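You operate a simulated robot arm through the tools that you are given. There is no shell and no other tool. Be economical: measure what you need, move in short steps, check, and stop when the job is done.

You are at the controls of a simulated two-armed robot. One attempt, no reset.

TASK
On the top of the beige table, fold the blue cloth in half and then in half again.
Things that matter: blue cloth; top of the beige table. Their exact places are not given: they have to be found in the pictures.

It is judged by the outcome, as a careful person would: the job done as asked, and still so three seconds after it is handed in. It fails if anything else is knocked over, pushed out of place, dropped, spilled or broken. Flat cloth is picked up by pressing the open fingertips on it (5 to 10 N) and closing them slowly along it; thin cloth reads only 2 to 8 mm in the jaws.

THE ROBOT
Two 6-joint arms with two-finger parallel grippers on one trunk, on a base that drives. Base frame: it is fixed to the floor where the robot stands at the start and does not move with it; the origin is under the middle of the robot, x ahead of it, y to its left, z up. Units: mm, rad, N and s.
The left shoulder is at the start at [60, 187, 997], the right one opposite. Places, roughly: top of the beige table [500, -100, 800]. Payload 1.57 kg a hand.
Tool frame (each hand has its own): the origin (TCP) lies between the finger pads and is the grasp point; the fingertips stand 30 mm ahead of it; z points along the fingers, y is the line along which they close. Largest opening 110 mm; finger width 24, thickness 12; the body of the gripper, 48 by 112 mm, starts 78 mm behind the TCP.
Orientation is told as [roll, pitch, yaw] about the base's x, y, z axes, in that order, counted from this pose: with the fingers straight down and closing along the base's y, the tool's x points along the base's -x, its y along +y and its z along -z.

THE INTERFACE
- The arms move only by the tool arm_command. It takes "left_steps", "right_steps" or both (then of equal length, played together; a hand with none holds still); each is a list of rows, each a list of 7 numbers: the shift along the base's x, y, z in units of 400 mm (1.0 is 400 mm), then the turn, a rotation vector about the base's x, y, z in units of 45 degrees (1.0 is 45 degrees), then the finger opening in m, from 0 to 0.11. In form: [[tx, ty, tz, ax, ay, az, claw], ...]. A call has 1 to 12 rows; each row is the pose to reach, as a shift and turn from the pose commanded when the call began. A call with a number of a shift or a turn outside -1 to 1 is refused whole. A row lasts 0.2 s, in which the tool goes at most 50 mm and 0.15 rad; a call with a longer step from one row to the next is refused whole, and so is a gripper value outside its range. Where a pose cannot be reached the arm comes as near as it can. A force on the tool above 40 N (or 10 N above the force at the start of the call, whichever is more), or a blocked arm, ends the call early, and 0.2 s more pass. Each finger travels about 153 mm/s and halts on what it meets, pressing with about 35 N; the grip force reading is that of the motor and also rises with nothing between the fingers. The clock runs only during rows and for 0.2 s after the last one: add rows that repeat a pose to give the fingers time. The reply holds the time, the measured pose of the TCP, the force on the tool along the base axes, the opening and the grip force, in the units named above and with some noise, with the torque about the TCP (base axes, N m) and any sound that the robot's microphone picked up.
- Cameras (640 x 400 px; columns grow to the right, rows downward): "scene" is now at [13.5, -18.7, 1534.3]; the picture's right is [-0.24, -0.97, 0.00], its down [-0.77, 0.19, -0.60] and it looks along [0.59, -0.15, -0.80] (base axes); focal length 264 px, centre (320, 200). "left" rides on the left gripper at [70, -16, -141] in its tool frame; the picture's right is [0.23, 0.97, 0.00], its down [-0.86, 0.20, -0.48] and it looks along [-0.47, 0.11, 0.88] (tool axes); focal length 222 px, centre (320, 200). "right" rides on the right gripper at [70, 16, -141] in its tool frame; the picture's right is [-0.23, 0.97, 0.00], its down [-0.86, -0.20, -0.48] and it looks along [-0.47, -0.11, 0.88] (tool axes); focal length 222 px, centre (320, 200).
- get_image(camera): a new picture of that camera. It takes no simulated time.
- move_column(by): slides the trunk up (or, below 0, down) by that many mm; the arms and the scene camera ride with it, the base frame stays. It gives what a move gives, with no picture.
- drive_base(legs): drives the robot by 1 to 6 legs, each [ahead, left, turn to the left] in mm, mm and rad, along the robot's own axes; the way and the turn of a leg run together, so that a leg with both is an arc; at most 1500 mm and 3.142 rad a leg. The arms and the cameras ride along, it lands a little off, and it stops where it bumps. It gives what a move gives.
- aim_head(pan, tilt): turns the head with the scene camera to pan (to the left, within 1.501 rad either way) and tilt (down, from -0.506 to 1.204), counted from straight ahead of the robot. It gives what a move gives.
- probe_pixels(camera, pixels): for up to 12 pixels [column, row] of the newest picture of that camera ("zoom" is the newest enlarged one), the place [x, y, z] in the base frame of the surface seen there, good to about 3 mm. It takes no simulated time.
- enlarge(camera, box): a new picture of the part [left, top, right, bottom] of that camera's present view, enlarged. It takes no simulated time.
- sign_off(): hands the job in; it is judged then, once.

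Work in short steps. Measure before you move; look again where a grasp or a placing could have gone wrong, and mend it. You have 80 turns and 70 pictures in all, those below and enlarged ones among them. Open the grippers and draw the arms clear of the work before you hand the job in, unless the task says otherwise; then end with one line.

The tools are called after "Call:" as a command line: name --argument value ..., lists and objects as JSON in quotes. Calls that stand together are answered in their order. arm_command: Moves the arms, as the interface text tells. Its arguments: {"type":"object","properties":{"left_steps":{"type":"array"},"right_steps":{"type":"array"}},"required":[]} The other tools are called the same way: move_column (by) slides the trunk up or down; drive_base (legs) drives the base; aim_head (pan, tilt) turns the head that bears the scene camera; get_image (camera) takes a picture; probe_pixels (camera, pixels) gives the place of the surface under pixels of a picture; enlarge (camera, box) takes an enlarged picture of a part of a camera's view; sign_off () hands the job in.

At the start:

```text
t: 0.0
left_ee_pos: [509.1, 136.1, 1013.2]
left_orientation: [0.0, 0.002, 0.0]
left_force: [0.6, 0.1, -0.4]
left_wrist_torque: [0.01, -0.01, 0.0]
left_gripper_width: 110.0
left_grip_force: 0.1
right_ee_pos: [380.0, -256.4, 916.1]
right_orientation: [0.0, -0.002, 0.0]
right_force: [1.0, 0.2, 0.0]
right_wrist_torque: [-0.01, 0.0, -0.02]
right_gripper_width: 109.9
right_grip_force: 0.1
trunk travel left (down, up): [-625.0, 365.0]
robot x, y, heading: [-2.1, -0.8, -0.001]
head pan, tilt: [-0.244, 0.922]
```

scene: 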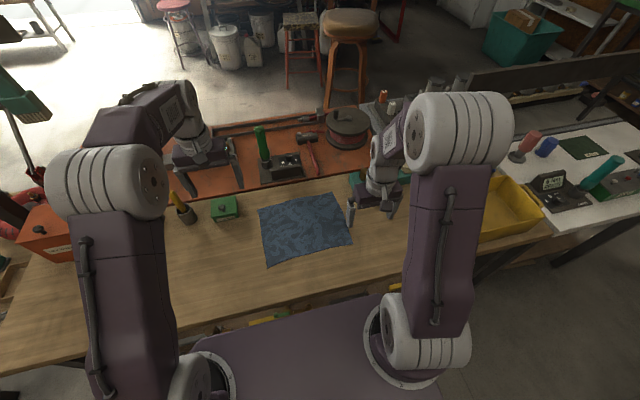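
right: 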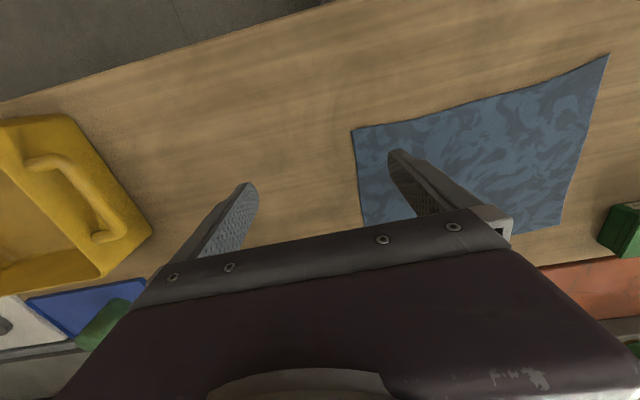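
left: 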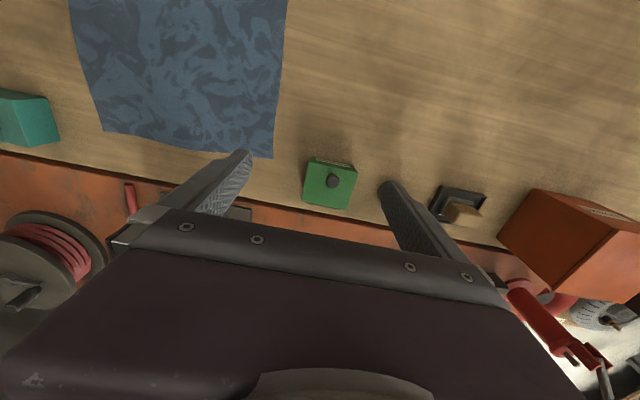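

The cloth is seen in the scene picture at about (258-352, 195-265). I'll probe its corners and edges and the table.

Call:
probe_pixels --camera "scene" --pixels '[[259, 207], [334, 194], [351, 242], [267, 264], [305, 230], [300, 201], [310, 254], [224, 207], [230, 280], [385, 245], [262, 236], [344, 218]]'

Call:
enlarge --camera "scene" --box '[220, 170, 400, 290]'

```text
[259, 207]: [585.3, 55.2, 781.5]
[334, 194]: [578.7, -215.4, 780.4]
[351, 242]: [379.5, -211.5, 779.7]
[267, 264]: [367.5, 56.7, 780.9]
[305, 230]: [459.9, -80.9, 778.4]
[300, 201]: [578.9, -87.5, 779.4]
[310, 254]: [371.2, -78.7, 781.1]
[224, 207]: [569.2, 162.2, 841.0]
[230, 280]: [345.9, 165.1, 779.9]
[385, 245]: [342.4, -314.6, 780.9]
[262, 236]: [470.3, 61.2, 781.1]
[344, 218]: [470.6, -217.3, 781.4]
```

```text
3.33 times, centred on (310, 230) of scene
```

zoom: 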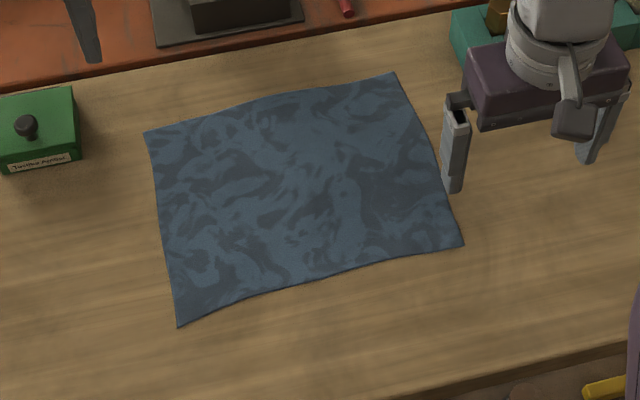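

The cloth spans x≈368–583 and y≈-215–57, with the table at z≈780. I'll check how much room there is between the base and the table's front edge, and the height of things behind the cloth.

Call:
probe_pixels --camera "scene" --pixels '[[300, 304], [300, 320], [300, 345], [240, 322], [385, 285], [260, 140], [280, 165], [310, 160], [345, 130], [300, 185], [365, 180], [390, 300]]'

```text
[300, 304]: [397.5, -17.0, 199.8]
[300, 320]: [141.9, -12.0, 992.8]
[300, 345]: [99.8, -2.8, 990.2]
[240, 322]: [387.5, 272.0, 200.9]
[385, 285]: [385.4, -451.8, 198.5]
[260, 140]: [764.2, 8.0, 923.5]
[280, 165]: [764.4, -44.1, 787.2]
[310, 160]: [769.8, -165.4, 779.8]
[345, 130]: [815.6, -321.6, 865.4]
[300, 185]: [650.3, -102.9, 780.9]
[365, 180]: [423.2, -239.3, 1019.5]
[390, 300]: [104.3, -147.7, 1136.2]
```

Objects behind the cloth are at x≈764 or farther, which is clear. I'll shift the base 80 mm to the right to centre on the cloth, then look.

Call:
drive_base --legs '[[0, -80, 0]]'

Call:
get_image --camera "scene"

Call:
get_image --camera "right"

```text
t: 1.1
left_ee_pos: [510.4, 55.6, 1013.8]
left_orientation: [0.0, 0.0, -0.001]
left_force: [0.6, -0.3, 0.4]
left_wrist_torque: [0.0, 0.0, -0.01]
left_gripper_width: 110.0
left_grip_force: 0.0
right_ee_pos: [380.3, -336.9, 915.8]
right_orientation: [-0.002, 0.001, 0.001]
right_force: [1.1, 0.1, 0.3]
right_wrist_torque: [0.03, 0.01, -0.03]
right_gripper_width: 109.8
right_grip_force: 0.1
trunk travel left (down, up): [-625.0, 365.0]
robot x, y, heading: [1.4, -82.6, -0.001]
head pan, tilt: [-0.244, 0.922]
```

```text
65 pictures are left
```

scene: 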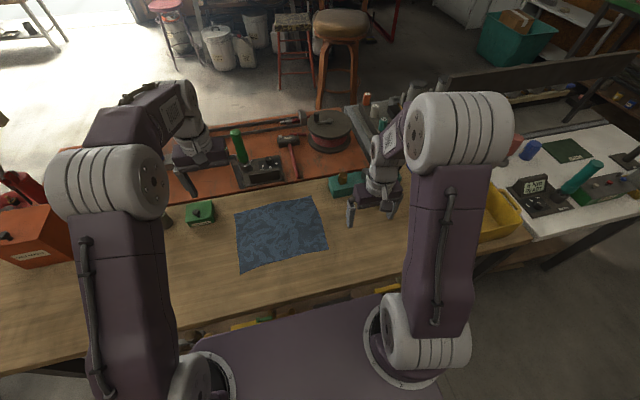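

```text
64 pictures are left
```

right: 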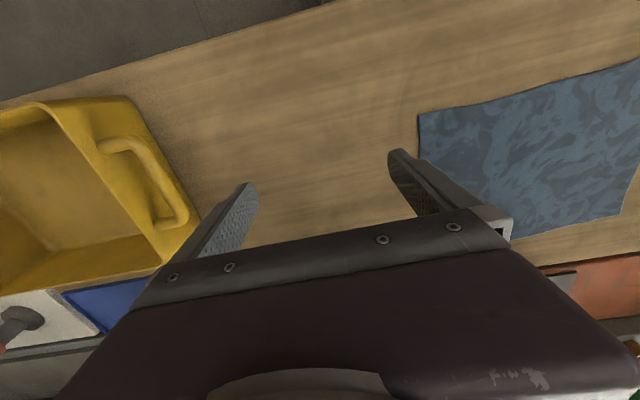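

The cloth is now centred on the robot. I'll bring both hands above the far corners and turn them so they close along x, with the cameras inward. The first call covers half the turn.

Call:
arm_command --left_steps '[[0, -0.01, -0.03, 0, 0, 0.166, 0.11], [0, -0.02, -0.06, 0, 0, 0.333, 0.11], [0, -0.03, -0.09, 0, 0, 0.5, 0.11], [0, -0.04, -0.12, 0, 0, 0.666, 0.08], [0, -0.05, -0.14, 0, 0, 0.833, 0.06], [0, -0.05, -0.16, 0, 0, 1, 0.05]]' --right_steps '[[0.05, 0.06, 0.03, 0, 0, -0.166, 0.11], [0.1, 0.12, 0.06, 0, 0, -0.333, 0.11], [0.15, 0.18, 0.08, 0, 0, -0.5, 0.11], [0.2, 0.24, 0.08, 0, 0, -0.666, 0.08], [0.25, 0.3, 0.08, 0, 0, -0.833, 0.06], [0.3, 0.36, 0.08, 0, 0, -1, 0.05]]'

```text
t: 2.5
left_ee_pos: [511.2, 39.3, 947.7]
left_orientation: [0.0, 0.001, 0.79]
left_force: [-0.2, 0.4, -0.5]
left_wrist_torque: [-0.02, -0.05, 0.03]
left_gripper_width: 50.2
left_grip_force: 0.1
right_ee_pos: [501.2, -191.7, 946.6]
right_orientation: [0.0, -0.001, -0.787]
right_force: [-0.1, -0.3, 1.0]
right_wrist_torque: [-0.01, -0.01, -0.02]
right_gripper_width: 50.2
right_grip_force: 0.0
trunk travel left (down, up): [-625.0, 365.0]
robot x, y, heading: [0.1, -81.9, -0.001]
head pan, tilt: [-0.244, 0.922]
```

Both hands are on course. I'll finish the turn and lower to hover over the far edge at x≈572, tips at about z=830.

Call:
arm_command --left_steps '[[0.03, 0, -0.03, 0, 0, 0.166, 0.05], [0.06, 0, -0.06, 0, 0, 0.333, 0.05], [0.09, 0, -0.1, 0, 0, 0.5, 0.05], [0.12, 0, -0.14, 0, 0, 0.666, 0.05], [0.14, -0.01, -0.18, 0, 0, 0.833, 0.05], [0.152, -0.01, -0.22, 0, 0, 1, 0.04], [0.152, -0.01, -0.22, 0, 0, 1, 0.034]]' --right_steps '[[0.03, 0, -0.03, 0, 0, -0.166, 0.05], [0.06, 0, -0.06, 0, 0, -0.333, 0.05], [0.09, 0, -0.1, 0, 0, -0.5, 0.05], [0.12, 0, -0.14, 0, 0, -0.666, 0.05], [0.15, -0.005, -0.18, 0, 0, -0.833, 0.05], [0.175, -0.005, -0.22, 0, 0, -1, 0.04], [0.175, -0.005, -0.22, 0, 0, -1, 0.034]]'

Call:
get_image --camera "scene"

Call:
get_image --camera "right"

Call:
get_image --camera "left"

```text
t: 4.1
left_ee_pos: [570.2, 33.4, 861.8]
left_orientation: [0.002, -0.001, 1.572]
left_force: [0.1, -0.3, -0.4]
left_wrist_torque: [0.04, 0.01, 0.01]
left_gripper_width: 34.2
left_grip_force: 0.1
right_ee_pos: [569.7, -194.0, 858.7]
right_orientation: [0.0, -0.002, -1.573]
right_force: [-0.7, 0.9, -0.6]
right_wrist_torque: [0.0, -0.02, -0.02]
right_gripper_width: 33.9
right_grip_force: 0.0
trunk travel left (down, up): [-625.0, 365.0]
robot x, y, heading: [-1.5, -75.7, 0.0]
head pan, tilt: [-0.244, 0.922]
```

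```text
63 pictures are left
```

scene: 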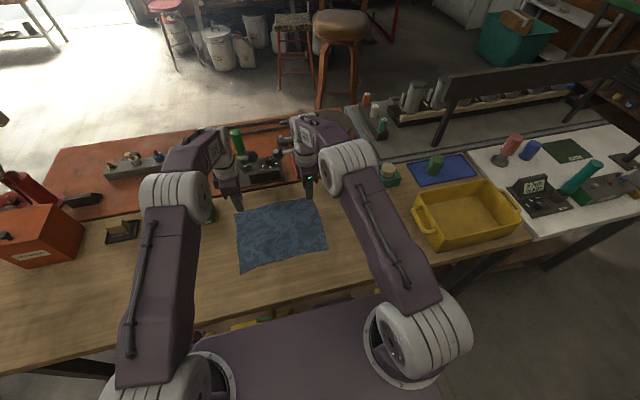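

```text
62 pictures are left
```

right: 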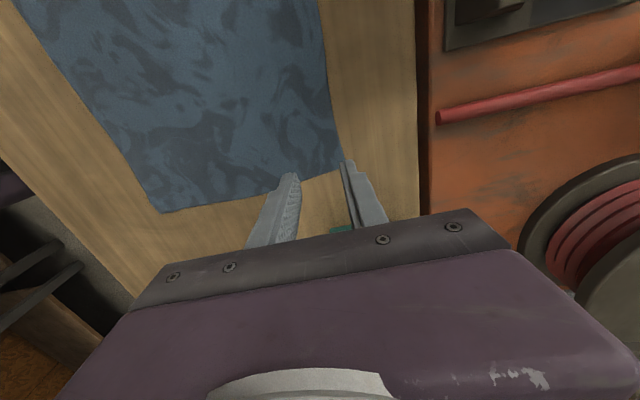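

```text
61 pictures are left
```

left: 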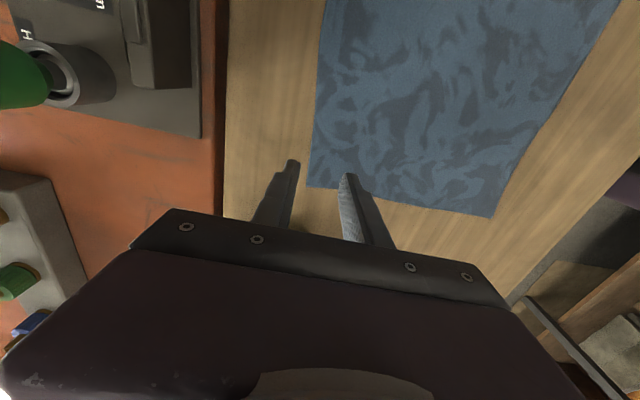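

Both hands reach the far edge. I'll probe the far corners in the wrist views to line up precisely: right picture near (342,168), left picture near (309,187).

Call:
probe_pixels --camera "right" --pixels '[[340, 166], [335, 120], [325, 60], [310, 175], [163, 212], [365, 120]]'

Call:
probe_pixels --camera "left" --pixels '[[311, 185], [314, 140], [322, 60], [330, 188], [492, 216], [270, 140]]'

```text
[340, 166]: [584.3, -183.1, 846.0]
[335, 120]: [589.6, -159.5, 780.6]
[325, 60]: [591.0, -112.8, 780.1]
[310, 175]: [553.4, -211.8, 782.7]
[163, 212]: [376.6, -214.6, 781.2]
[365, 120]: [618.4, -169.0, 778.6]
```

```text
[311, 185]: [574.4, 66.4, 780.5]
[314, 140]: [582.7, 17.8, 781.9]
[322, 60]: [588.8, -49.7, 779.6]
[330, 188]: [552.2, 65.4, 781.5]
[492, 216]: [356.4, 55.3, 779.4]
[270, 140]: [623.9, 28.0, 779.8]
```

The far edge lies at x≈580 under the left hand and x≈588 under the right. I'll adjust x and lower both to just above the table.

Call:
arm_command --left_steps '[[0, 0.01, -0.04, 0, 0, 0, 0.034], [0, 0.02, -0.08, 0, 0, 0, 0.034], [0, 0.02, -0.11, 0, 0, 0, 0.034], [0, 0.02, -0.12, 0, 0, 0, 0.034]]' --right_steps '[[0.01, 0, -0.03, 0, 0, 0, 0.034], [0.018, 0, -0.07, 0, 0, 0, 0.034], [0.018, 0, -0.1, 0, 0, 0, 0.034], [0.018, 0, -0.115, 0, 0, 0, 0.034]]'

```text
t: 5.1
left_ee_pos: [570.8, 40.2, 811.9]
left_orientation: [0.001, 0.002, 1.572]
left_force: [0.7, 0.0, -0.4]
left_wrist_torque: [0.01, -0.01, 0.0]
left_gripper_width: 34.0
left_grip_force: 0.0
right_ee_pos: [577.9, -195.6, 812.9]
right_orientation: [0.0, 0.001, -1.57]
right_force: [0.0, -0.5, -0.1]
right_wrist_torque: [0.04, 0.01, -0.01]
right_gripper_width: 33.9
right_grip_force: 0.0
trunk travel left (down, up): [-625.0, 365.0]
robot x, y, heading: [0.2, -80.3, 0.003]
head pan, tilt: [-0.244, 0.922]
```

No contact yet. I'll press down a few millimetres to feel for the table.

Call:
arm_command --left_steps '[[0, 0, -0.004, 0, 0, 0, 0.034], [0, 0, -0.007, 0, 0, 0, 0.034], [0, 0, -0.007, 0, 0, 0, 0.034]]' --right_steps '[[0, 0, -0.004, 0, 0, 0, 0.034], [0, 0, -0.008, 0, 0, 0, 0.034], [0, 0, -0.008, 0, 0, 0, 0.034]]'

Call:
get_image --camera "right"

Call:
get_image --camera "left"

```text
t: 5.9
left_ee_pos: [570.4, 40.0, 810.5]
left_orientation: [0.0, 0.001, 1.57]
left_force: [1.2, -0.5, 2.9]
left_wrist_torque: [0.03, 0.04, -0.02]
left_gripper_width: 33.4
left_grip_force: 0.1
right_ee_pos: [576.5, -194.1, 810.1]
right_orientation: [0.003, 0.0, -1.572]
right_force: [1.0, -1.0, 10.0]
right_wrist_torque: [-0.13, 0.18, 0.05]
right_gripper_width: 33.4
right_grip_force: 0.2
trunk travel left (down, up): [-625.0, 365.0]
robot x, y, heading: [-0.6, -80.8, 0.003]
head pan, tilt: [-0.244, 0.922]
```

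```text
60 pictures are left
```

right: 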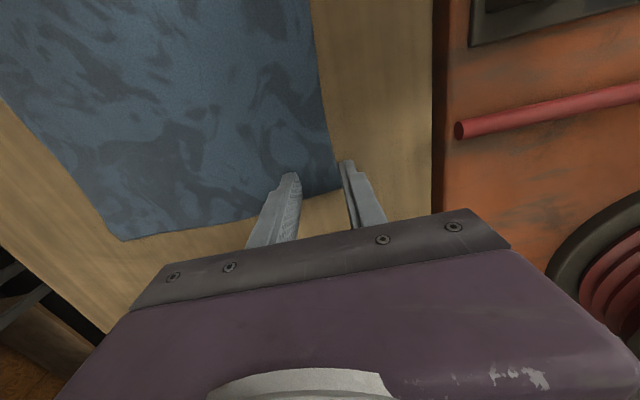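

```text
59 pictures are left
```

left: 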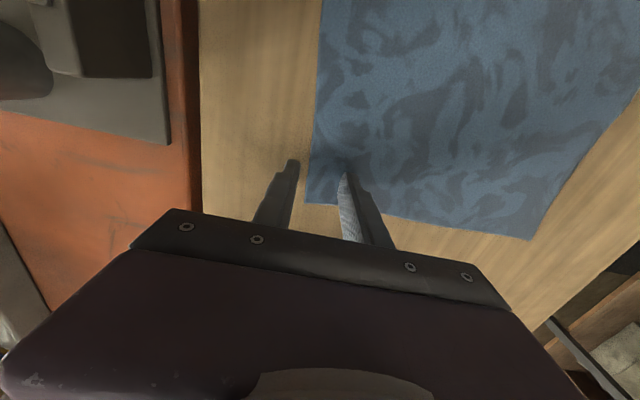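

The right finger seems close to the corner. I'll check where the corners lie relative to the finger span in y.

Call:
probe_pixels --camera "right" --pixels '[[336, 184], [318, 189], [333, 165], [230, 215], [325, 130]]'

Call:
probe_pixels --camera "left" --pixels '[[310, 199], [325, 200], [311, 175], [400, 215], [313, 140]]'

```text
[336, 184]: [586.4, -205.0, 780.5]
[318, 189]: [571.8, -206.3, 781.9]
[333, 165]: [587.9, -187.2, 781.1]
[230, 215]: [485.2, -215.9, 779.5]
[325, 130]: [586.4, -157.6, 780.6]
```

```text
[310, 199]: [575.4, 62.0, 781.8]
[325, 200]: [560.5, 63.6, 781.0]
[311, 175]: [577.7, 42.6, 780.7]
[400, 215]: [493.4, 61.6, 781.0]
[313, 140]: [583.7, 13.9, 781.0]
```

Both fingers lie wholly on the cloth near the corners. I'll press the left a bit more and close both slowly.

Call:
arm_command --left_steps '[[0, 0, -0.006, 0, 0, 0, 0.034], [0, 0, -0.006, 0, 0, 0, 0.031], [0, 0, -0.006, 0, 0, 0, 0.028], [0, 0, -0.006, 0, 0, 0, 0.025], [0, 0, -0.006, 0, 0, 0, 0.022], [0, 0, -0.006, 0, 0, 0, 0.019], [0, 0, -0.006, 0, 0, 0, 0.016], [0, 0, -0.006, 0, 0, 0, 0.012], [0, 0, -0.006, 0, 0, 0, 0.008], [0, 0, -0.006, 0, 0, 0, 0.004], [0, 0, -0.006, 0, 0, 0, 0.0], [0, 0, -0.006, 0, 0, 0, 0.0]]' --right_steps '[[0, 0, 0, 0, 0, 0, 0.034], [0, 0, 0, 0, 0, 0, 0.031], [0, 0, 0, 0, 0, 0, 0.028], [0, 0, 0, 0, 0, 0, 0.025], [0, 0, 0, 0, 0, 0, 0.022], [0, 0, 0, 0, 0, 0, 0.019], [0, 0, 0, 0, 0, 0, 0.016], [0, 0, 0, 0, 0, 0, 0.012], [0, 0, 0, 0, 0, 0, 0.008], [0, 0, 0, 0, 0, 0, 0.004], [0, 0, 0, 0, 0, 0, 0.0], [0, 0, 0, 0, 0, 0, 0.0]]'

Call:
get_image --camera "right"

Call:
get_image --camera "left"

```text
t: 8.5
left_ee_pos: [569.3, 40.1, 810.5]
left_orientation: [-0.004, 0.0, 1.57]
left_force: [-0.8, -0.3, 34.1]
left_wrist_torque: [0.06, 0.32, 0.05]
left_gripper_width: 2.4
left_grip_force: 23.8
right_ee_pos: [574.1, -194.6, 811.8]
right_orientation: [0.003, 0.0, -1.569]
right_force: [-0.9, 0.9, 0.3]
right_wrist_torque: [0.0, 0.0, 0.03]
right_gripper_width: 1.9
right_grip_force: 23.1
trunk travel left (down, up): [-625.0, 365.0]
robot x, y, heading: [0.6, -80.6, -0.004]
head pan, tilt: [-0.244, 0.922]
```

```text
58 pictures are left
```

right: 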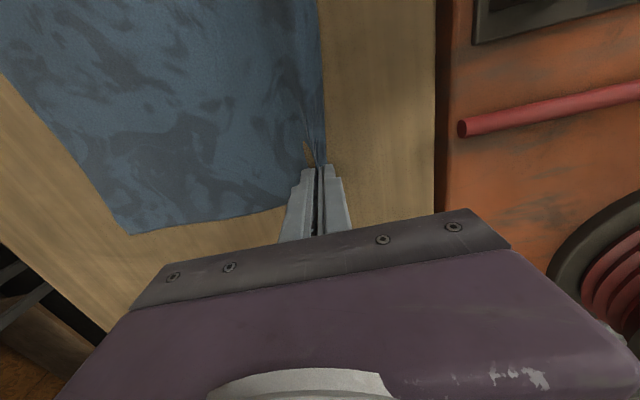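

```text
57 pictures are left
```

left: 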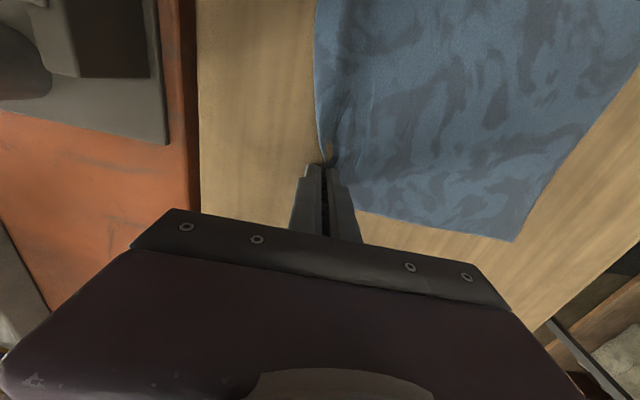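

Both jaws show cloth bunched between them (2 mm each). I'll lift 40 mm and check.

Call:
arm_command --left_steps '[[0, 0, 0.03, 0, 0, 0, 0.0], [-0.01, 0, 0.06, 0, 0, 0, 0.0], [-0.03, 0, 0.1, 0, 0, 0, 0.0]]' --right_steps '[[0, 0, 0.03, 0, 0, 0, 0.0], [-0.01, 0, 0.06, 0, 0, 0, 0.0], [-0.03, 0, 0.1, 0, 0, 0, 0.0]]'

Call:
get_image --camera "right"

Call:
get_image --camera "left"

Call:
enlarge --camera "scene" --box '[190, 150, 370, 290]'

```text
t: 9.3
left_ee_pos: [558.8, 39.8, 848.4]
left_orientation: [-0.002, -0.001, 1.571]
left_force: [-0.8, 0.1, 0.4]
left_wrist_torque: [-0.01, 0.0, 0.0]
left_gripper_width: 2.0
left_grip_force: 24.0
right_ee_pos: [565.0, -195.2, 850.4]
right_orientation: [0.0, 0.0, -1.571]
right_force: [-0.7, 0.7, -0.2]
right_wrist_torque: [0.02, -0.02, 0.01]
right_gripper_width: 1.5
right_grip_force: 23.5
trunk travel left (down, up): [-625.0, 365.0]
robot x, y, heading: [-4.1, -82.3, 0.0]
head pan, tilt: [-0.244, 0.922]
```

```text
56 pictures are left
```

right: 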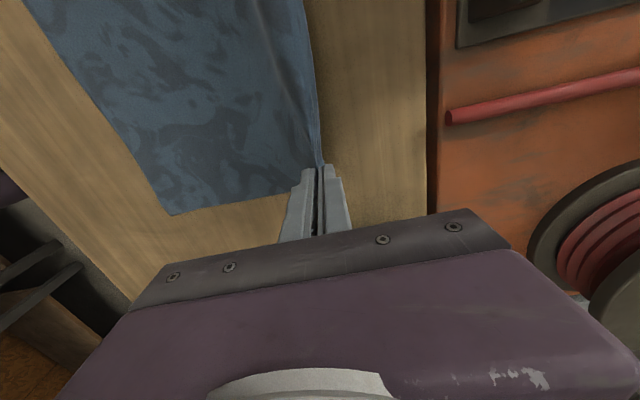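

```text
55 pictures are left
```

left: 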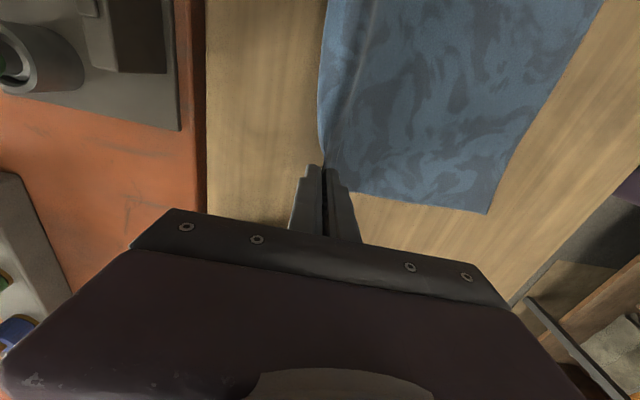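

```text
2.86 times, centred on (280, 220) of scene
```

zoom: 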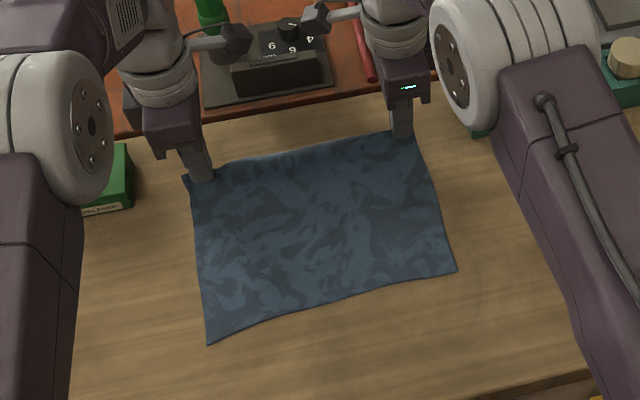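

Both far corners are held cleanly. I'll carry them in a low arc over to the near edge (left to x≈376, right to x≈386), leaning the palms 20° toward the robot so that the hem lays down.

Call:
arm_command --left_steps '[[-0.035, 0, 0.04, 0, 0, 0, 0], [-0.0725, 0, 0.07, 0, 0, 0, 0], [-0.11, 0, 0.09, 0, -0.05, 0, 0], [-0.1475, 0, 0.105, 0, -0.1, 0, 0], [-0.185, 0, 0.112, 0, -0.15, 0, 0], [-0.2225, 0, 0.112, 0, -0.2, 0, 0], [-0.26, 0, 0.105, 0, -0.25, 0, 0], [-0.2975, 0, 0.092, 0, -0.3, 0, 0], [-0.335, 0, 0.07, 0, -0.35, 0, 0], [-0.3725, 0, 0.042, 0, -0.4, 0, 0], [-0.42, 0, 0, 0, -0.45, 0, 0], [-0.45, 0, -0.045, 0, -0.45, 0, 0]]' --right_steps '[[-0.034, 0, 0.04, 0, 0, 0, 0], [-0.071, 0, 0.07, 0, 0, 0, 0], [-0.108, 0, 0.09, 0, -0.05, 0, 0], [-0.145, 0, 0.105, 0, -0.1, 0, 0], [-0.182, 0, 0.112, 0, -0.15, 0, 0], [-0.219, 0, 0.112, 0, -0.2, 0, 0], [-0.256, 0, 0.105, 0, -0.25, 0, 0], [-0.292, 0, 0.092, 0, -0.3, 0, 0], [-0.33, 0, 0.07, 0, -0.35, 0, 0], [-0.367, 0, 0.042, 0, -0.4, 0, 0], [-0.415, 0, 0, 0, -0.45, 0, 0], [-0.44, 0, -0.045, 0, -0.45, 0, 0]]'

Call:
get_image --camera "scene"

Call:
get_image --camera "right"

Call:
get_image --camera "left"

```text
t: 11.9
left_ee_pos: [418.3, 39.6, 882.5]
left_orientation: [-0.346, 0.002, 1.57]
left_force: [-0.2, 0.3, -0.1]
left_wrist_torque: [0.03, 0.03, 0.01]
left_gripper_width: 1.9
left_grip_force: 23.3
left hand out of reach, approached as far as the arm can: row 10, 11, 12
right_ee_pos: [422.0, -191.4, 880.0]
right_orientation: [0.347, 0.0, -1.569]
right_force: [-0.8, -0.5, 0.4]
right_wrist_torque: [-0.01, 0.03, 0.04]
right_gripper_width: 1.8
right_grip_force: 23.4
right hand out of reach, approached as far as the arm can: row 10, 11, 12
trunk travel left (down, up): [-625.0, 365.0]
robot x, y, heading: [4.5, -81.8, -0.002]
head pan, tilt: [-0.244, 0.922]
```

```text
53 pictures are left
```

scene: 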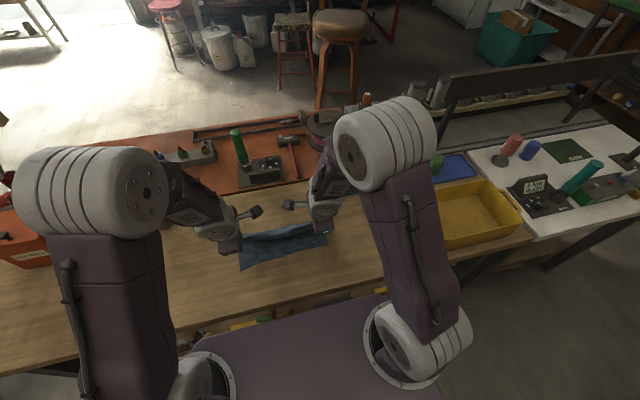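

```text
52 pictures are left
```

right: 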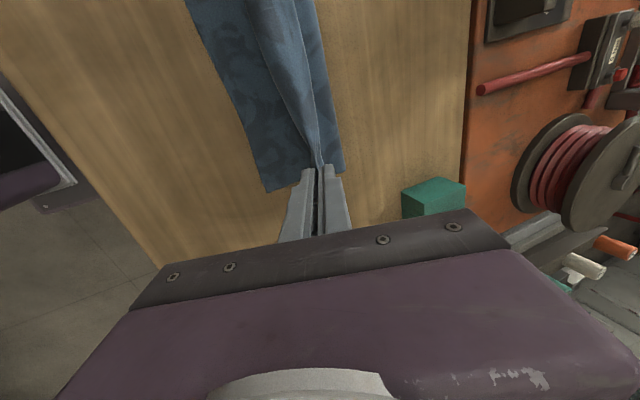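

```text
51 pictures are left
```

left: 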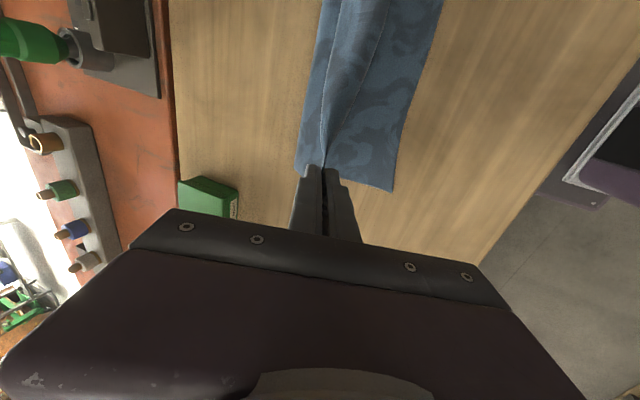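

The tilt put the last rows out of reach, and both hands stopped at x≈420, z≈881 still holding the cloth. I'll take the tilt back out in place first.

Call:
arm_command --left_steps '[[0, 0, 0, 0, 0.15, 0, 0], [0, 0, 0, 0, 0.3, 0, 0], [0, 0, 0, 0, 0.45, 0, 0]]' --right_steps '[[0, 0, 0, 0, 0.15, 0, 0], [0, 0, 0, 0, 0.3, 0, 0], [0, 0, 0, 0, 0.45, 0, 0]]'

```text
t: 12.7
left_ee_pos: [418.7, 38.7, 881.7]
left_orientation: [0.003, -0.001, 1.57]
left_force: [0.4, 0.3, -1.0]
left_wrist_torque: [-0.01, 0.0, 0.04]
left_gripper_width: 2.0
left_grip_force: 24.0
left hand out of reach, approached as far as the arm can: row 1
right_ee_pos: [422.8, -190.7, 879.8]
right_orientation: [-0.003, 0.0, -1.568]
right_force: [-0.4, -0.5, -0.2]
right_wrist_torque: [-0.01, -0.02, 0.02]
right_gripper_width: 1.8
right_grip_force: 23.2
right hand out of reach, approached as far as the arm can: row 1
trunk travel left (down, up): [-625.0, 365.0]
robot x, y, heading: [0.1, -76.2, 0.003]
head pan, tilt: [-0.244, 0.922]
```

Tilt is out and the commands are relative to the present pose. I'll carry on with the arc down to near the table with vertical tools.

Call:
arm_command --left_steps '[[-0.035, 0, -0.025, 0, 0, 0, 0], [-0.07, 0, -0.06, 0, 0, 0, 0], [-0.095, 0, -0.1, 0, 0, 0, 0], [-0.108, 0, -0.14, 0, 0, 0, 0], [-0.11, 0, -0.16, 0, 0, 0, 0]]' --right_steps '[[-0.03, 0, -0.025, 0, 0, 0, 0], [-0.06, 0, -0.06, 0, 0, 0, 0], [-0.08, -0.005, -0.1, 0, 0, 0, 0], [-0.092, -0.01, -0.14, 0, 0, 0, 0], [-0.095, -0.01, -0.158, 0, 0, 0, 0]]'

Call:
get_image --camera "scene"

Call:
get_image --camera "right"

Call:
get_image --camera "left"

```text
t: 13.9
left_ee_pos: [373.4, 38.4, 816.8]
left_orientation: [0.0, 0.001, 1.57]
left_force: [0.0, 0.3, 0.2]
left_wrist_torque: [0.01, 0.0, 0.03]
left_gripper_width: 2.0
left_grip_force: 23.2
right_ee_pos: [384.7, -195.6, 817.8]
right_orientation: [0.001, 0.0, -1.571]
right_force: [1.0, -0.4, -0.8]
right_wrist_torque: [0.02, -0.02, -0.02]
right_gripper_width: 1.9
right_grip_force: 24.0
trunk travel left (down, up): [-625.0, 365.0]
robot x, y, heading: [-0.1, -79.9, -0.001]
head pan, tilt: [-0.244, 0.922]
```

```text
50 pictures are left
```

scene: 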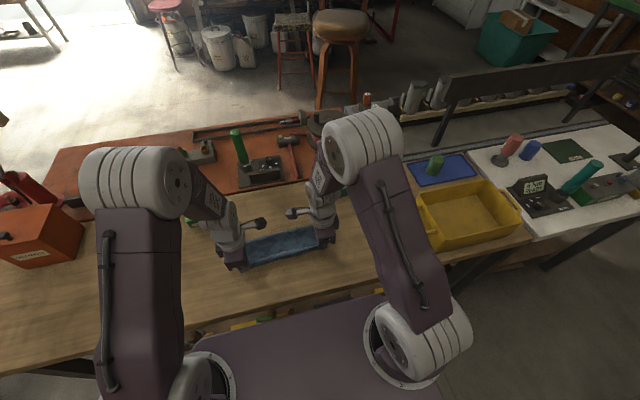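

```text
49 pictures are left
```

right: 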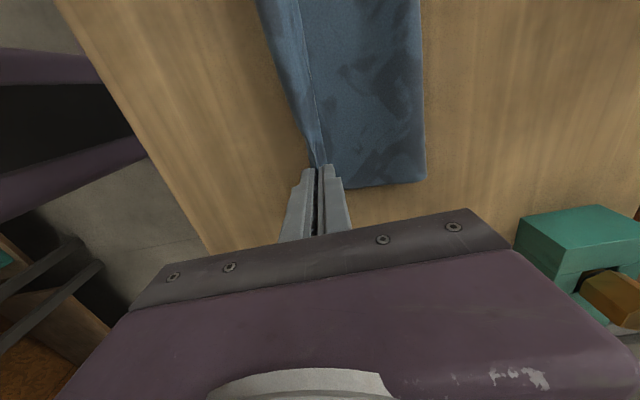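

```text
48 pictures are left
```

left: 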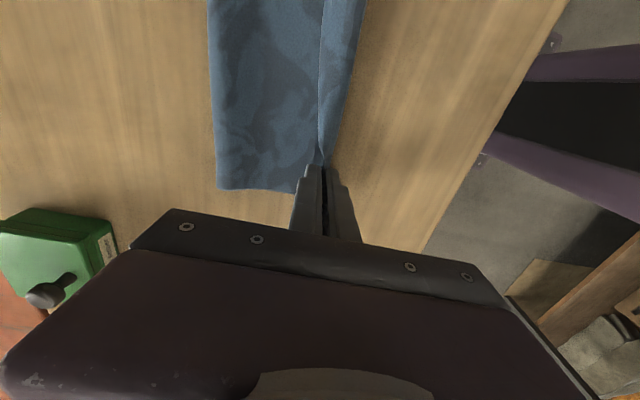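

The fold is laid over. I'll probe how the held hem compares with the lower layer's near edge.

Call:
probe_pixels --camera "right" --pixels '[[280, 80], [290, 80], [312, 80], [325, 80], [302, 140], [330, 185], [423, 178], [418, 60], [262, 20], [290, 20]]'

Call:
probe_pixels --camera "left" --pixels '[[350, 80], [340, 80], [322, 80], [310, 80], [332, 140], [218, 185], [213, 80], [358, 20], [290, 190]]'

Call:
enlarge --camera "scene" --box '[210, 200, 350, 290]'

```text
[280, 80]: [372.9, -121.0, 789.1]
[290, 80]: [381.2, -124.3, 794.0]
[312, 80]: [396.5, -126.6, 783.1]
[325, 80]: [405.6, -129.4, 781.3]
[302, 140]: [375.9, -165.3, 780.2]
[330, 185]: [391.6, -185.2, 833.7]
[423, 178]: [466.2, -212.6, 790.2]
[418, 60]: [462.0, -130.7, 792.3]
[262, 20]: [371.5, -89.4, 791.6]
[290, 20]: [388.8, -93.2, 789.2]
```

```text
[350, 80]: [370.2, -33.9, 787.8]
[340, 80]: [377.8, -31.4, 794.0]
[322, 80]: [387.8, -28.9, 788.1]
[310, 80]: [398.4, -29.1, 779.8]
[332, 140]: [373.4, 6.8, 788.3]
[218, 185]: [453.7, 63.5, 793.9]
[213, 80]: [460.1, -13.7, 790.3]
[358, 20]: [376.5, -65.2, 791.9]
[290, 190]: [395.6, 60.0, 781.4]
```

```text
4.44 times, centred on (280, 245) of scene
```

zoom: 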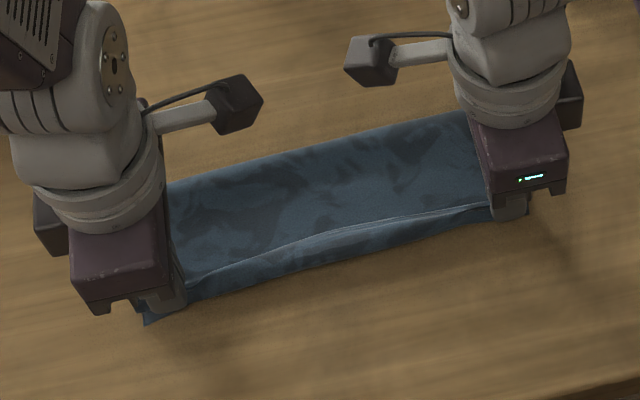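

The fold line is at x≈462 and the hem stands near x≈378, close to the lower edge. I'll open the jaws slightly and slowly, then rise straight up.

Call:
arm_command --left_steps '[[0, 0, 0, 0, 0, 0, 0.006], [0, 0, 0, 0, 0, 0, 0.012], [0, 0, 0.005, 0, 0, 0, 0.016], [0, 0, 0.01, 0, 0, 0, 0.018], [0, 0, 0.03, 0, 0, 0, 0.018], [0, 0, 0.07, 0, 0, 0, 0.018], [0, 0, 0.12, 0, 0, 0, 0.018], [0, 0, 0.2, 0, 0, 0, 0.018]]' --right_steps '[[0, 0, 0, 0, 0, 0, 0.006], [0, 0, 0, 0, 0, 0, 0.012], [0, 0, 0.005, 0, 0, 0, 0.016], [0, 0, 0.01, 0, 0, 0, 0.018], [0, 0, 0.03, 0, 0, 0, 0.018], [0, 0, 0.07, 0, 0, 0, 0.018], [0, 0, 0.12, 0, 0, 0, 0.018], [0, 0, 0.2, 0, 0, 0, 0.018]]'

Call:
enlarge --camera "scene" --box '[210, 200, 350, 290]'

Call:
get_image --camera "right"

Call:
get_image --camera "left"

```text
t: 15.7
left_ee_pos: [372.2, 38.0, 898.2]
left_orientation: [-0.001, -0.001, 1.571]
left_force: [0.6, -0.8, 0.3]
left_wrist_torque: [0.01, -0.01, 0.01]
left_gripper_width: 18.0
left_grip_force: 0.0
right_ee_pos: [383.4, -194.6, 897.2]
right_orientation: [0.002, 0.0, -1.571]
right_force: [0.4, 0.1, -0.2]
right_wrist_torque: [-0.01, 0.0, 0.0]
right_gripper_width: 18.1
right_grip_force: 0.2
trunk travel left (down, up): [-625.0, 365.0]
robot x, y, heading: [1.6, -80.0, -0.004]
head pan, tilt: [-0.244, 0.922]
```

```text
4.44 times, centred on (280, 245) of scene
```

zoom: 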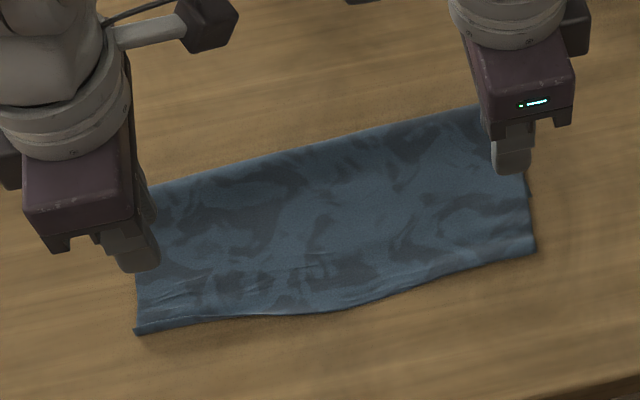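

```text
45 pictures are left
```

right: 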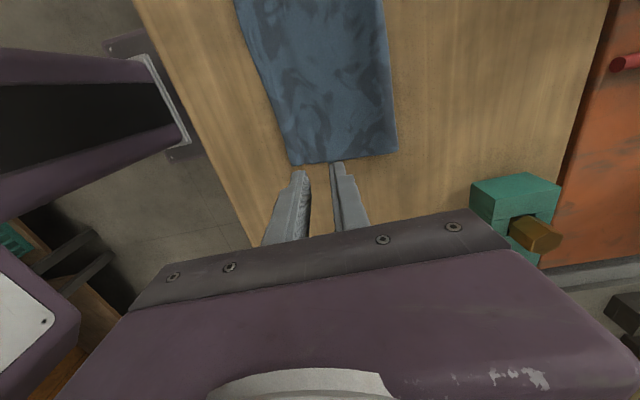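

```text
44 pictures are left
```

left: 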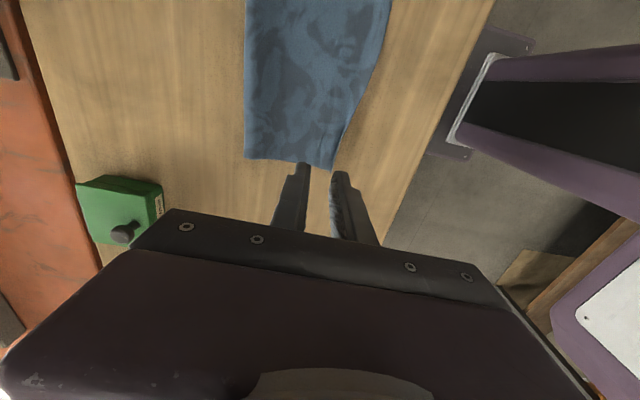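

The first fold is clean. I'll move the left hand clear to the left and turn the right hand back so that it closes along y, over the right short edge.

Call:
arm_command --left_steps '[[0, 0.05, 0.05, 0, 0, -0.166, 0.018], [0, 0.12, 0.1, 0, 0, -0.333, 0.018], [0, 0.2, 0.15, 0, 0, -0.5, 0.018], [0, 0.28, 0.2, 0, 0, -0.666, 0.018], [0, 0.36, 0.2, 0, 0, -0.833, 0.018], [0, 0.4, 0.2, 0, 0, -1, 0.018]]' --right_steps '[[0.02, 0, 0.03, 0, 0, 0.166, 0.034], [0.04, 0, 0.05, 0, 0, 0.333, 0.034], [0.05, -0.01, 0.05, 0, 0, 0.5, 0.034], [0.06, -0.02, 0.05, 0, 0, 0.666, 0.034], [0.07, -0.03, 0.05, 0, 0, 0.833, 0.034], [0.08, -0.05, 0.05, 0, 0, 1, 0.034]]'

Call:
arm_command --right_steps '[[0, 0, 0, 0, 0, 0.166, 0.034], [0, 0, 0, 0, 0, 0.333, 0.034], [0, 0, 0, 0, 0, 0.5, 0.034], [0, 0, 0, 0, 0, 0.666, 0.034], [0, 0, 0, 0, 0, 0.833, 0.034], [0, 0, 0, 0, 0, 1, 0.034]]'

Call:
get_image --camera "right"

Call:
enlarge --camera "scene" --box '[210, 200, 350, 290]'

```text
t: 17.1
left_ee_pos: [373.5, 197.8, 978.4]
left_orientation: [0.001, 0.0, 0.783]
left_force: [0.2, -0.3, -0.8]
left_wrist_torque: [-0.01, 0.01, -0.02]
left_gripper_width: 18.2
left_grip_force: 0.2
right_ee_pos: [417.3, -215.7, 916.4]
right_orientation: [-0.001, -0.001, -0.781]
right_force: [-1.2, 0.0, 0.8]
right_wrist_torque: [-0.01, -0.01, -0.03]
right_gripper_width: 34.0
right_grip_force: 0.0
trunk travel left (down, up): [-625.0, 365.0]
robot x, y, heading: [1.8, -80.6, -0.001]
head pan, tilt: [-0.244, 0.922]
```

```text
t: 18.5
left_ee_pos: [373.8, 196.5, 977.6]
left_orientation: [-0.001, 0.001, 0.785]
left_force: [0.1, -0.4, -0.8]
left_wrist_torque: [-0.02, 0.02, -0.02]
left_gripper_width: 18.3
left_grip_force: 0.1
right_ee_pos: [417.0, -216.2, 916.6]
right_orientation: [0.001, 0.0, 0.004]
right_force: [0.3, 0.4, 0.4]
right_wrist_torque: [0.03, -0.03, 0.03]
right_gripper_width: 33.9
right_grip_force: 0.0
trunk travel left (down, up): [-625.0, 365.0]
robot x, y, heading: [-4.6, -78.5, 0.002]
head pan, tilt: [-0.244, 0.922]
```

```text
43 pictures are left
```

right: 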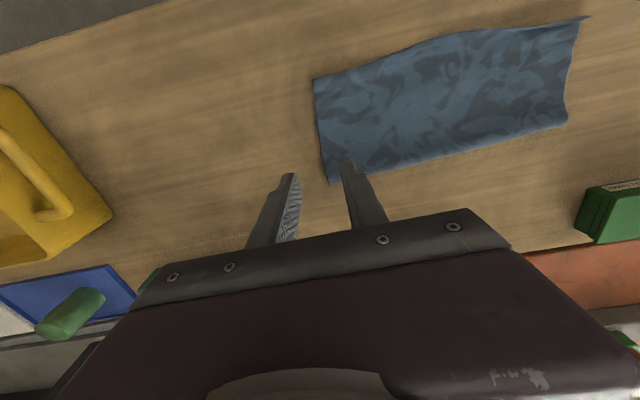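

```text
4.44 times, centred on (280, 245) of scene
```

zoom: 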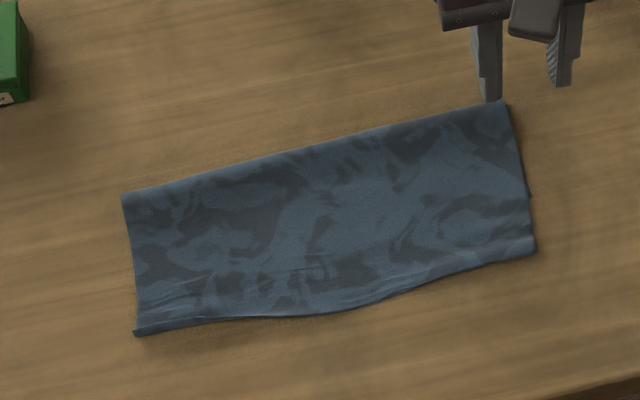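

I'll probe the folded strip's corners and edges in the zoom view.

Call:
probe_pixels --camera "zoom" --pixels '[[124, 197], [131, 260], [138, 330], [502, 104], [520, 170], [524, 190], [533, 250], [535, 195], [320, 155], [320, 312], [330, 230]]'

```text
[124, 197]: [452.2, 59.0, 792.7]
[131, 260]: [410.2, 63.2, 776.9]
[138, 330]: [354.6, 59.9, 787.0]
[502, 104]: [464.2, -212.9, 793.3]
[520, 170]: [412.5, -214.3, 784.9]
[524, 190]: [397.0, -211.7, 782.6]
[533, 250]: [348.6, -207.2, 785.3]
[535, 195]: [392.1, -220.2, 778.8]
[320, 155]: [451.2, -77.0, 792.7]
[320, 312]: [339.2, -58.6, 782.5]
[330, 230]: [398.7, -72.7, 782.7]
```

The upper layer's near edge reads x≈340–355, perhaps past the lower layer's edge. I'll look closer from the right wrist camera.

Call:
enlarge --camera "right" --box '[290, 0, 610, 200]'

Call:
probe_pixels --camera "right" --pixels '[[317, 82], [321, 120], [330, 180], [372, 62], [420, 45], [480, 35], [520, 30], [575, 20], [400, 165], [480, 142], [562, 120]]'

```text
2.00 times, centred on (450, 100) of right
```

zoom: 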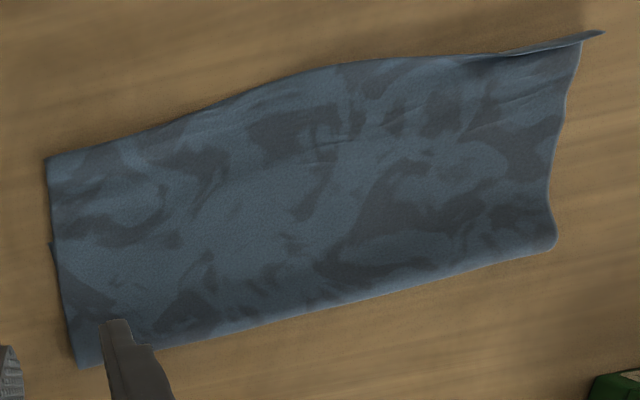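

```text
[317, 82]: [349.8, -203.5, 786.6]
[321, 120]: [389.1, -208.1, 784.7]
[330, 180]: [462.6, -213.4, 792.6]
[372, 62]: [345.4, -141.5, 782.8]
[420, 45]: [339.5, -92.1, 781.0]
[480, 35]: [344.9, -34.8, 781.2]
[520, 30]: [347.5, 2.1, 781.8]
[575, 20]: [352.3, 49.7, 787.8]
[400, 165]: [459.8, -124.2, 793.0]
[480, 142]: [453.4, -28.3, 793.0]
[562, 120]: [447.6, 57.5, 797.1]
```

The upper layer overhangs the lower by roughly 25 mm at the right and middle, so the halves don't match well. I'll re-grip the upper hem with both hands to set it back. First I'll bring both over it, turned to close along x.

Call:
arm_command --left_steps '[[0, -0.08, -0.02, 0, 0, 0.166, 0.034], [0, -0.16, -0.04, 0, 0, 0.333, 0.034], [-0.02, -0.24, -0.06, 0, 0, 0.5, 0.034], [-0.03, -0.32, -0.1, 0, 0, 0.666, 0.034], [-0.05, -0.4, -0.14, 0, 0, 0.833, 0.034], [-0.06, -0.41, -0.18, 0, 0, 1, 0.026]]' --right_steps '[[-0.03, 0.01, 0, 0, 0, -0.166, 0.034], [-0.06, 0.02, 0, 0, 0, -0.333, 0.034], [-0.09, 0.03, 0, 0, 0, -0.5, 0.034], [-0.12, 0.04, 0, 0, 0, -0.666, 0.034], [-0.15, 0.05, 0, 0, 0, -0.833, 0.034], [-0.165, 0.065, 0, 0, 0, -1, 0.026]]'

Call:
arm_command --left_steps '[[0, 0, -0.02, 0, 0, 0, 0.026], [0, 0, -0.04, 0, 0, 0, 0.026], [0, 0, -0.06, 0, 0, 0, 0.026], [0, 0, -0.08, 0, 0, 0, 0.026], [0, 0, -0.1, 0, 0, 0, 0.026], [0, 0, -0.12, 0, 0, 0, 0.026]]' --right_steps '[[0, 0, -0.02, 0, 0, -0.166, 0.026], [0, 0, -0.04, 0, 0, -0.333, 0.026], [0, 0, -0.06, 0, 0, -0.5, 0.026], [0, 0, -0.08, 0, 0, -0.666, 0.026], [0, 0, -0.11, 0, 0, -0.833, 0.026], [0, 0, -0.14, 0, 0, -1, 0.026]]'

Call:
get_image --camera "right"

Call:
get_image --camera "left"

Call:
enlarge --camera "scene" --box '[210, 200, 350, 290]'

```text
t: 19.9
left_ee_pos: [351.0, 33.8, 906.3]
left_orientation: [-0.001, -0.001, 1.572]
left_force: [0.2, 0.5, -0.4]
left_wrist_torque: [0.01, 0.02, -0.01]
left_gripper_width: 26.0
left_grip_force: 0.0
right_ee_pos: [351.1, -189.6, 916.2]
right_orientation: [0.001, 0.0, -0.788]
right_force: [0.2, -0.6, 0.1]
right_wrist_torque: [0.02, -0.03, 0.0]
right_gripper_width: 26.0
right_grip_force: 0.1
trunk travel left (down, up): [-625.0, 365.0]
robot x, y, heading: [-0.8, -80.8, -0.001]
head pan, tilt: [-0.244, 0.922]
```

```text
t: 21.3
left_ee_pos: [350.0, 34.5, 857.9]
left_orientation: [-0.001, 0.001, 1.571]
left_force: [0.9, 0.5, -0.5]
left_wrist_torque: [-0.01, -0.02, -0.02]
left_gripper_width: 26.2
left_grip_force: 0.2
right_ee_pos: [350.7, -189.6, 861.4]
right_orientation: [0.0, 0.0, -1.573]
right_force: [0.2, -0.3, 0.1]
right_wrist_torque: [-0.04, 0.01, 0.03]
right_gripper_width: 26.2
right_grip_force: 0.1
trunk travel left (down, up): [-625.0, 365.0]
robot x, y, heading: [-1.9, -79.9, 0.0]
head pan, tilt: [-0.244, 0.922]
```

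```text
40 pictures are left
```

right: 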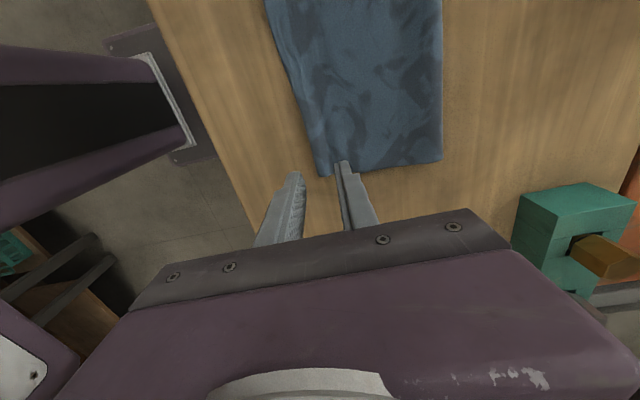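

```text
39 pictures are left
```

left: 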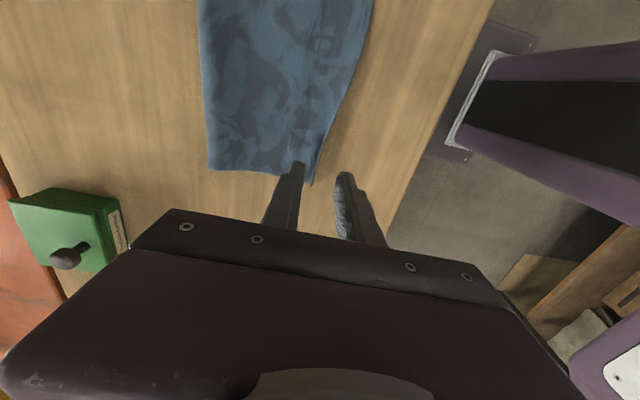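

```text
4.44 times, centred on (280, 245) of scene
```

zoom: 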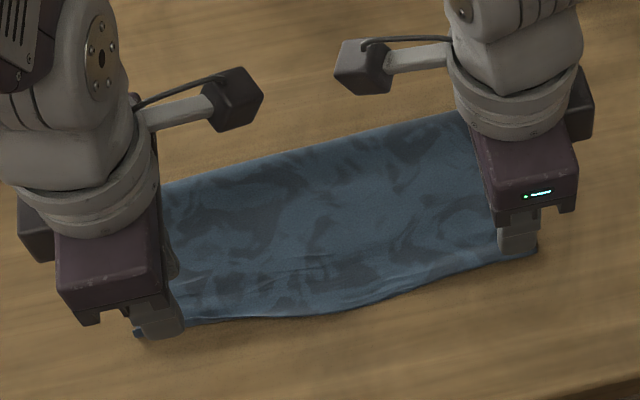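

I'll probe the hem near the fingers.

Call:
probe_pixels --camera "right" --pixels '[[320, 174], [312, 145], [302, 110], [288, 70], [435, 158], [325, 165]]'

Call:
probe_pixels --camera "left" --pixels '[[310, 180], [318, 160], [328, 135], [342, 110], [357, 80], [290, 140], [370, 20], [213, 165]]'

Call:
enlarge --camera "left" --box '[240, 80, 400, 200]'

```text
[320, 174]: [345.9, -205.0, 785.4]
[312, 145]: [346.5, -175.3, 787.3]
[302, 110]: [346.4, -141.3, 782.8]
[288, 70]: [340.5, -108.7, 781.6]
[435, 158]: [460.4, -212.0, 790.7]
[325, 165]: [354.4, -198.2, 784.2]
```

```text
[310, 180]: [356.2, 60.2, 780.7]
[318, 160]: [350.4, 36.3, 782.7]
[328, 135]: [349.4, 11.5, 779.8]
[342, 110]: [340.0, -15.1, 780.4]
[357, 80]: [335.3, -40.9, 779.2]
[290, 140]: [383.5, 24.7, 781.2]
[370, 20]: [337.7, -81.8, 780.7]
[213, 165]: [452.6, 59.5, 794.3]
```

```text
3.33 times, centred on (320, 140) of left
```

zoom: 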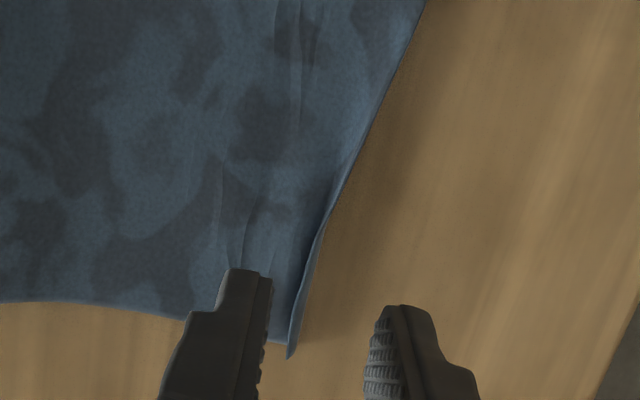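

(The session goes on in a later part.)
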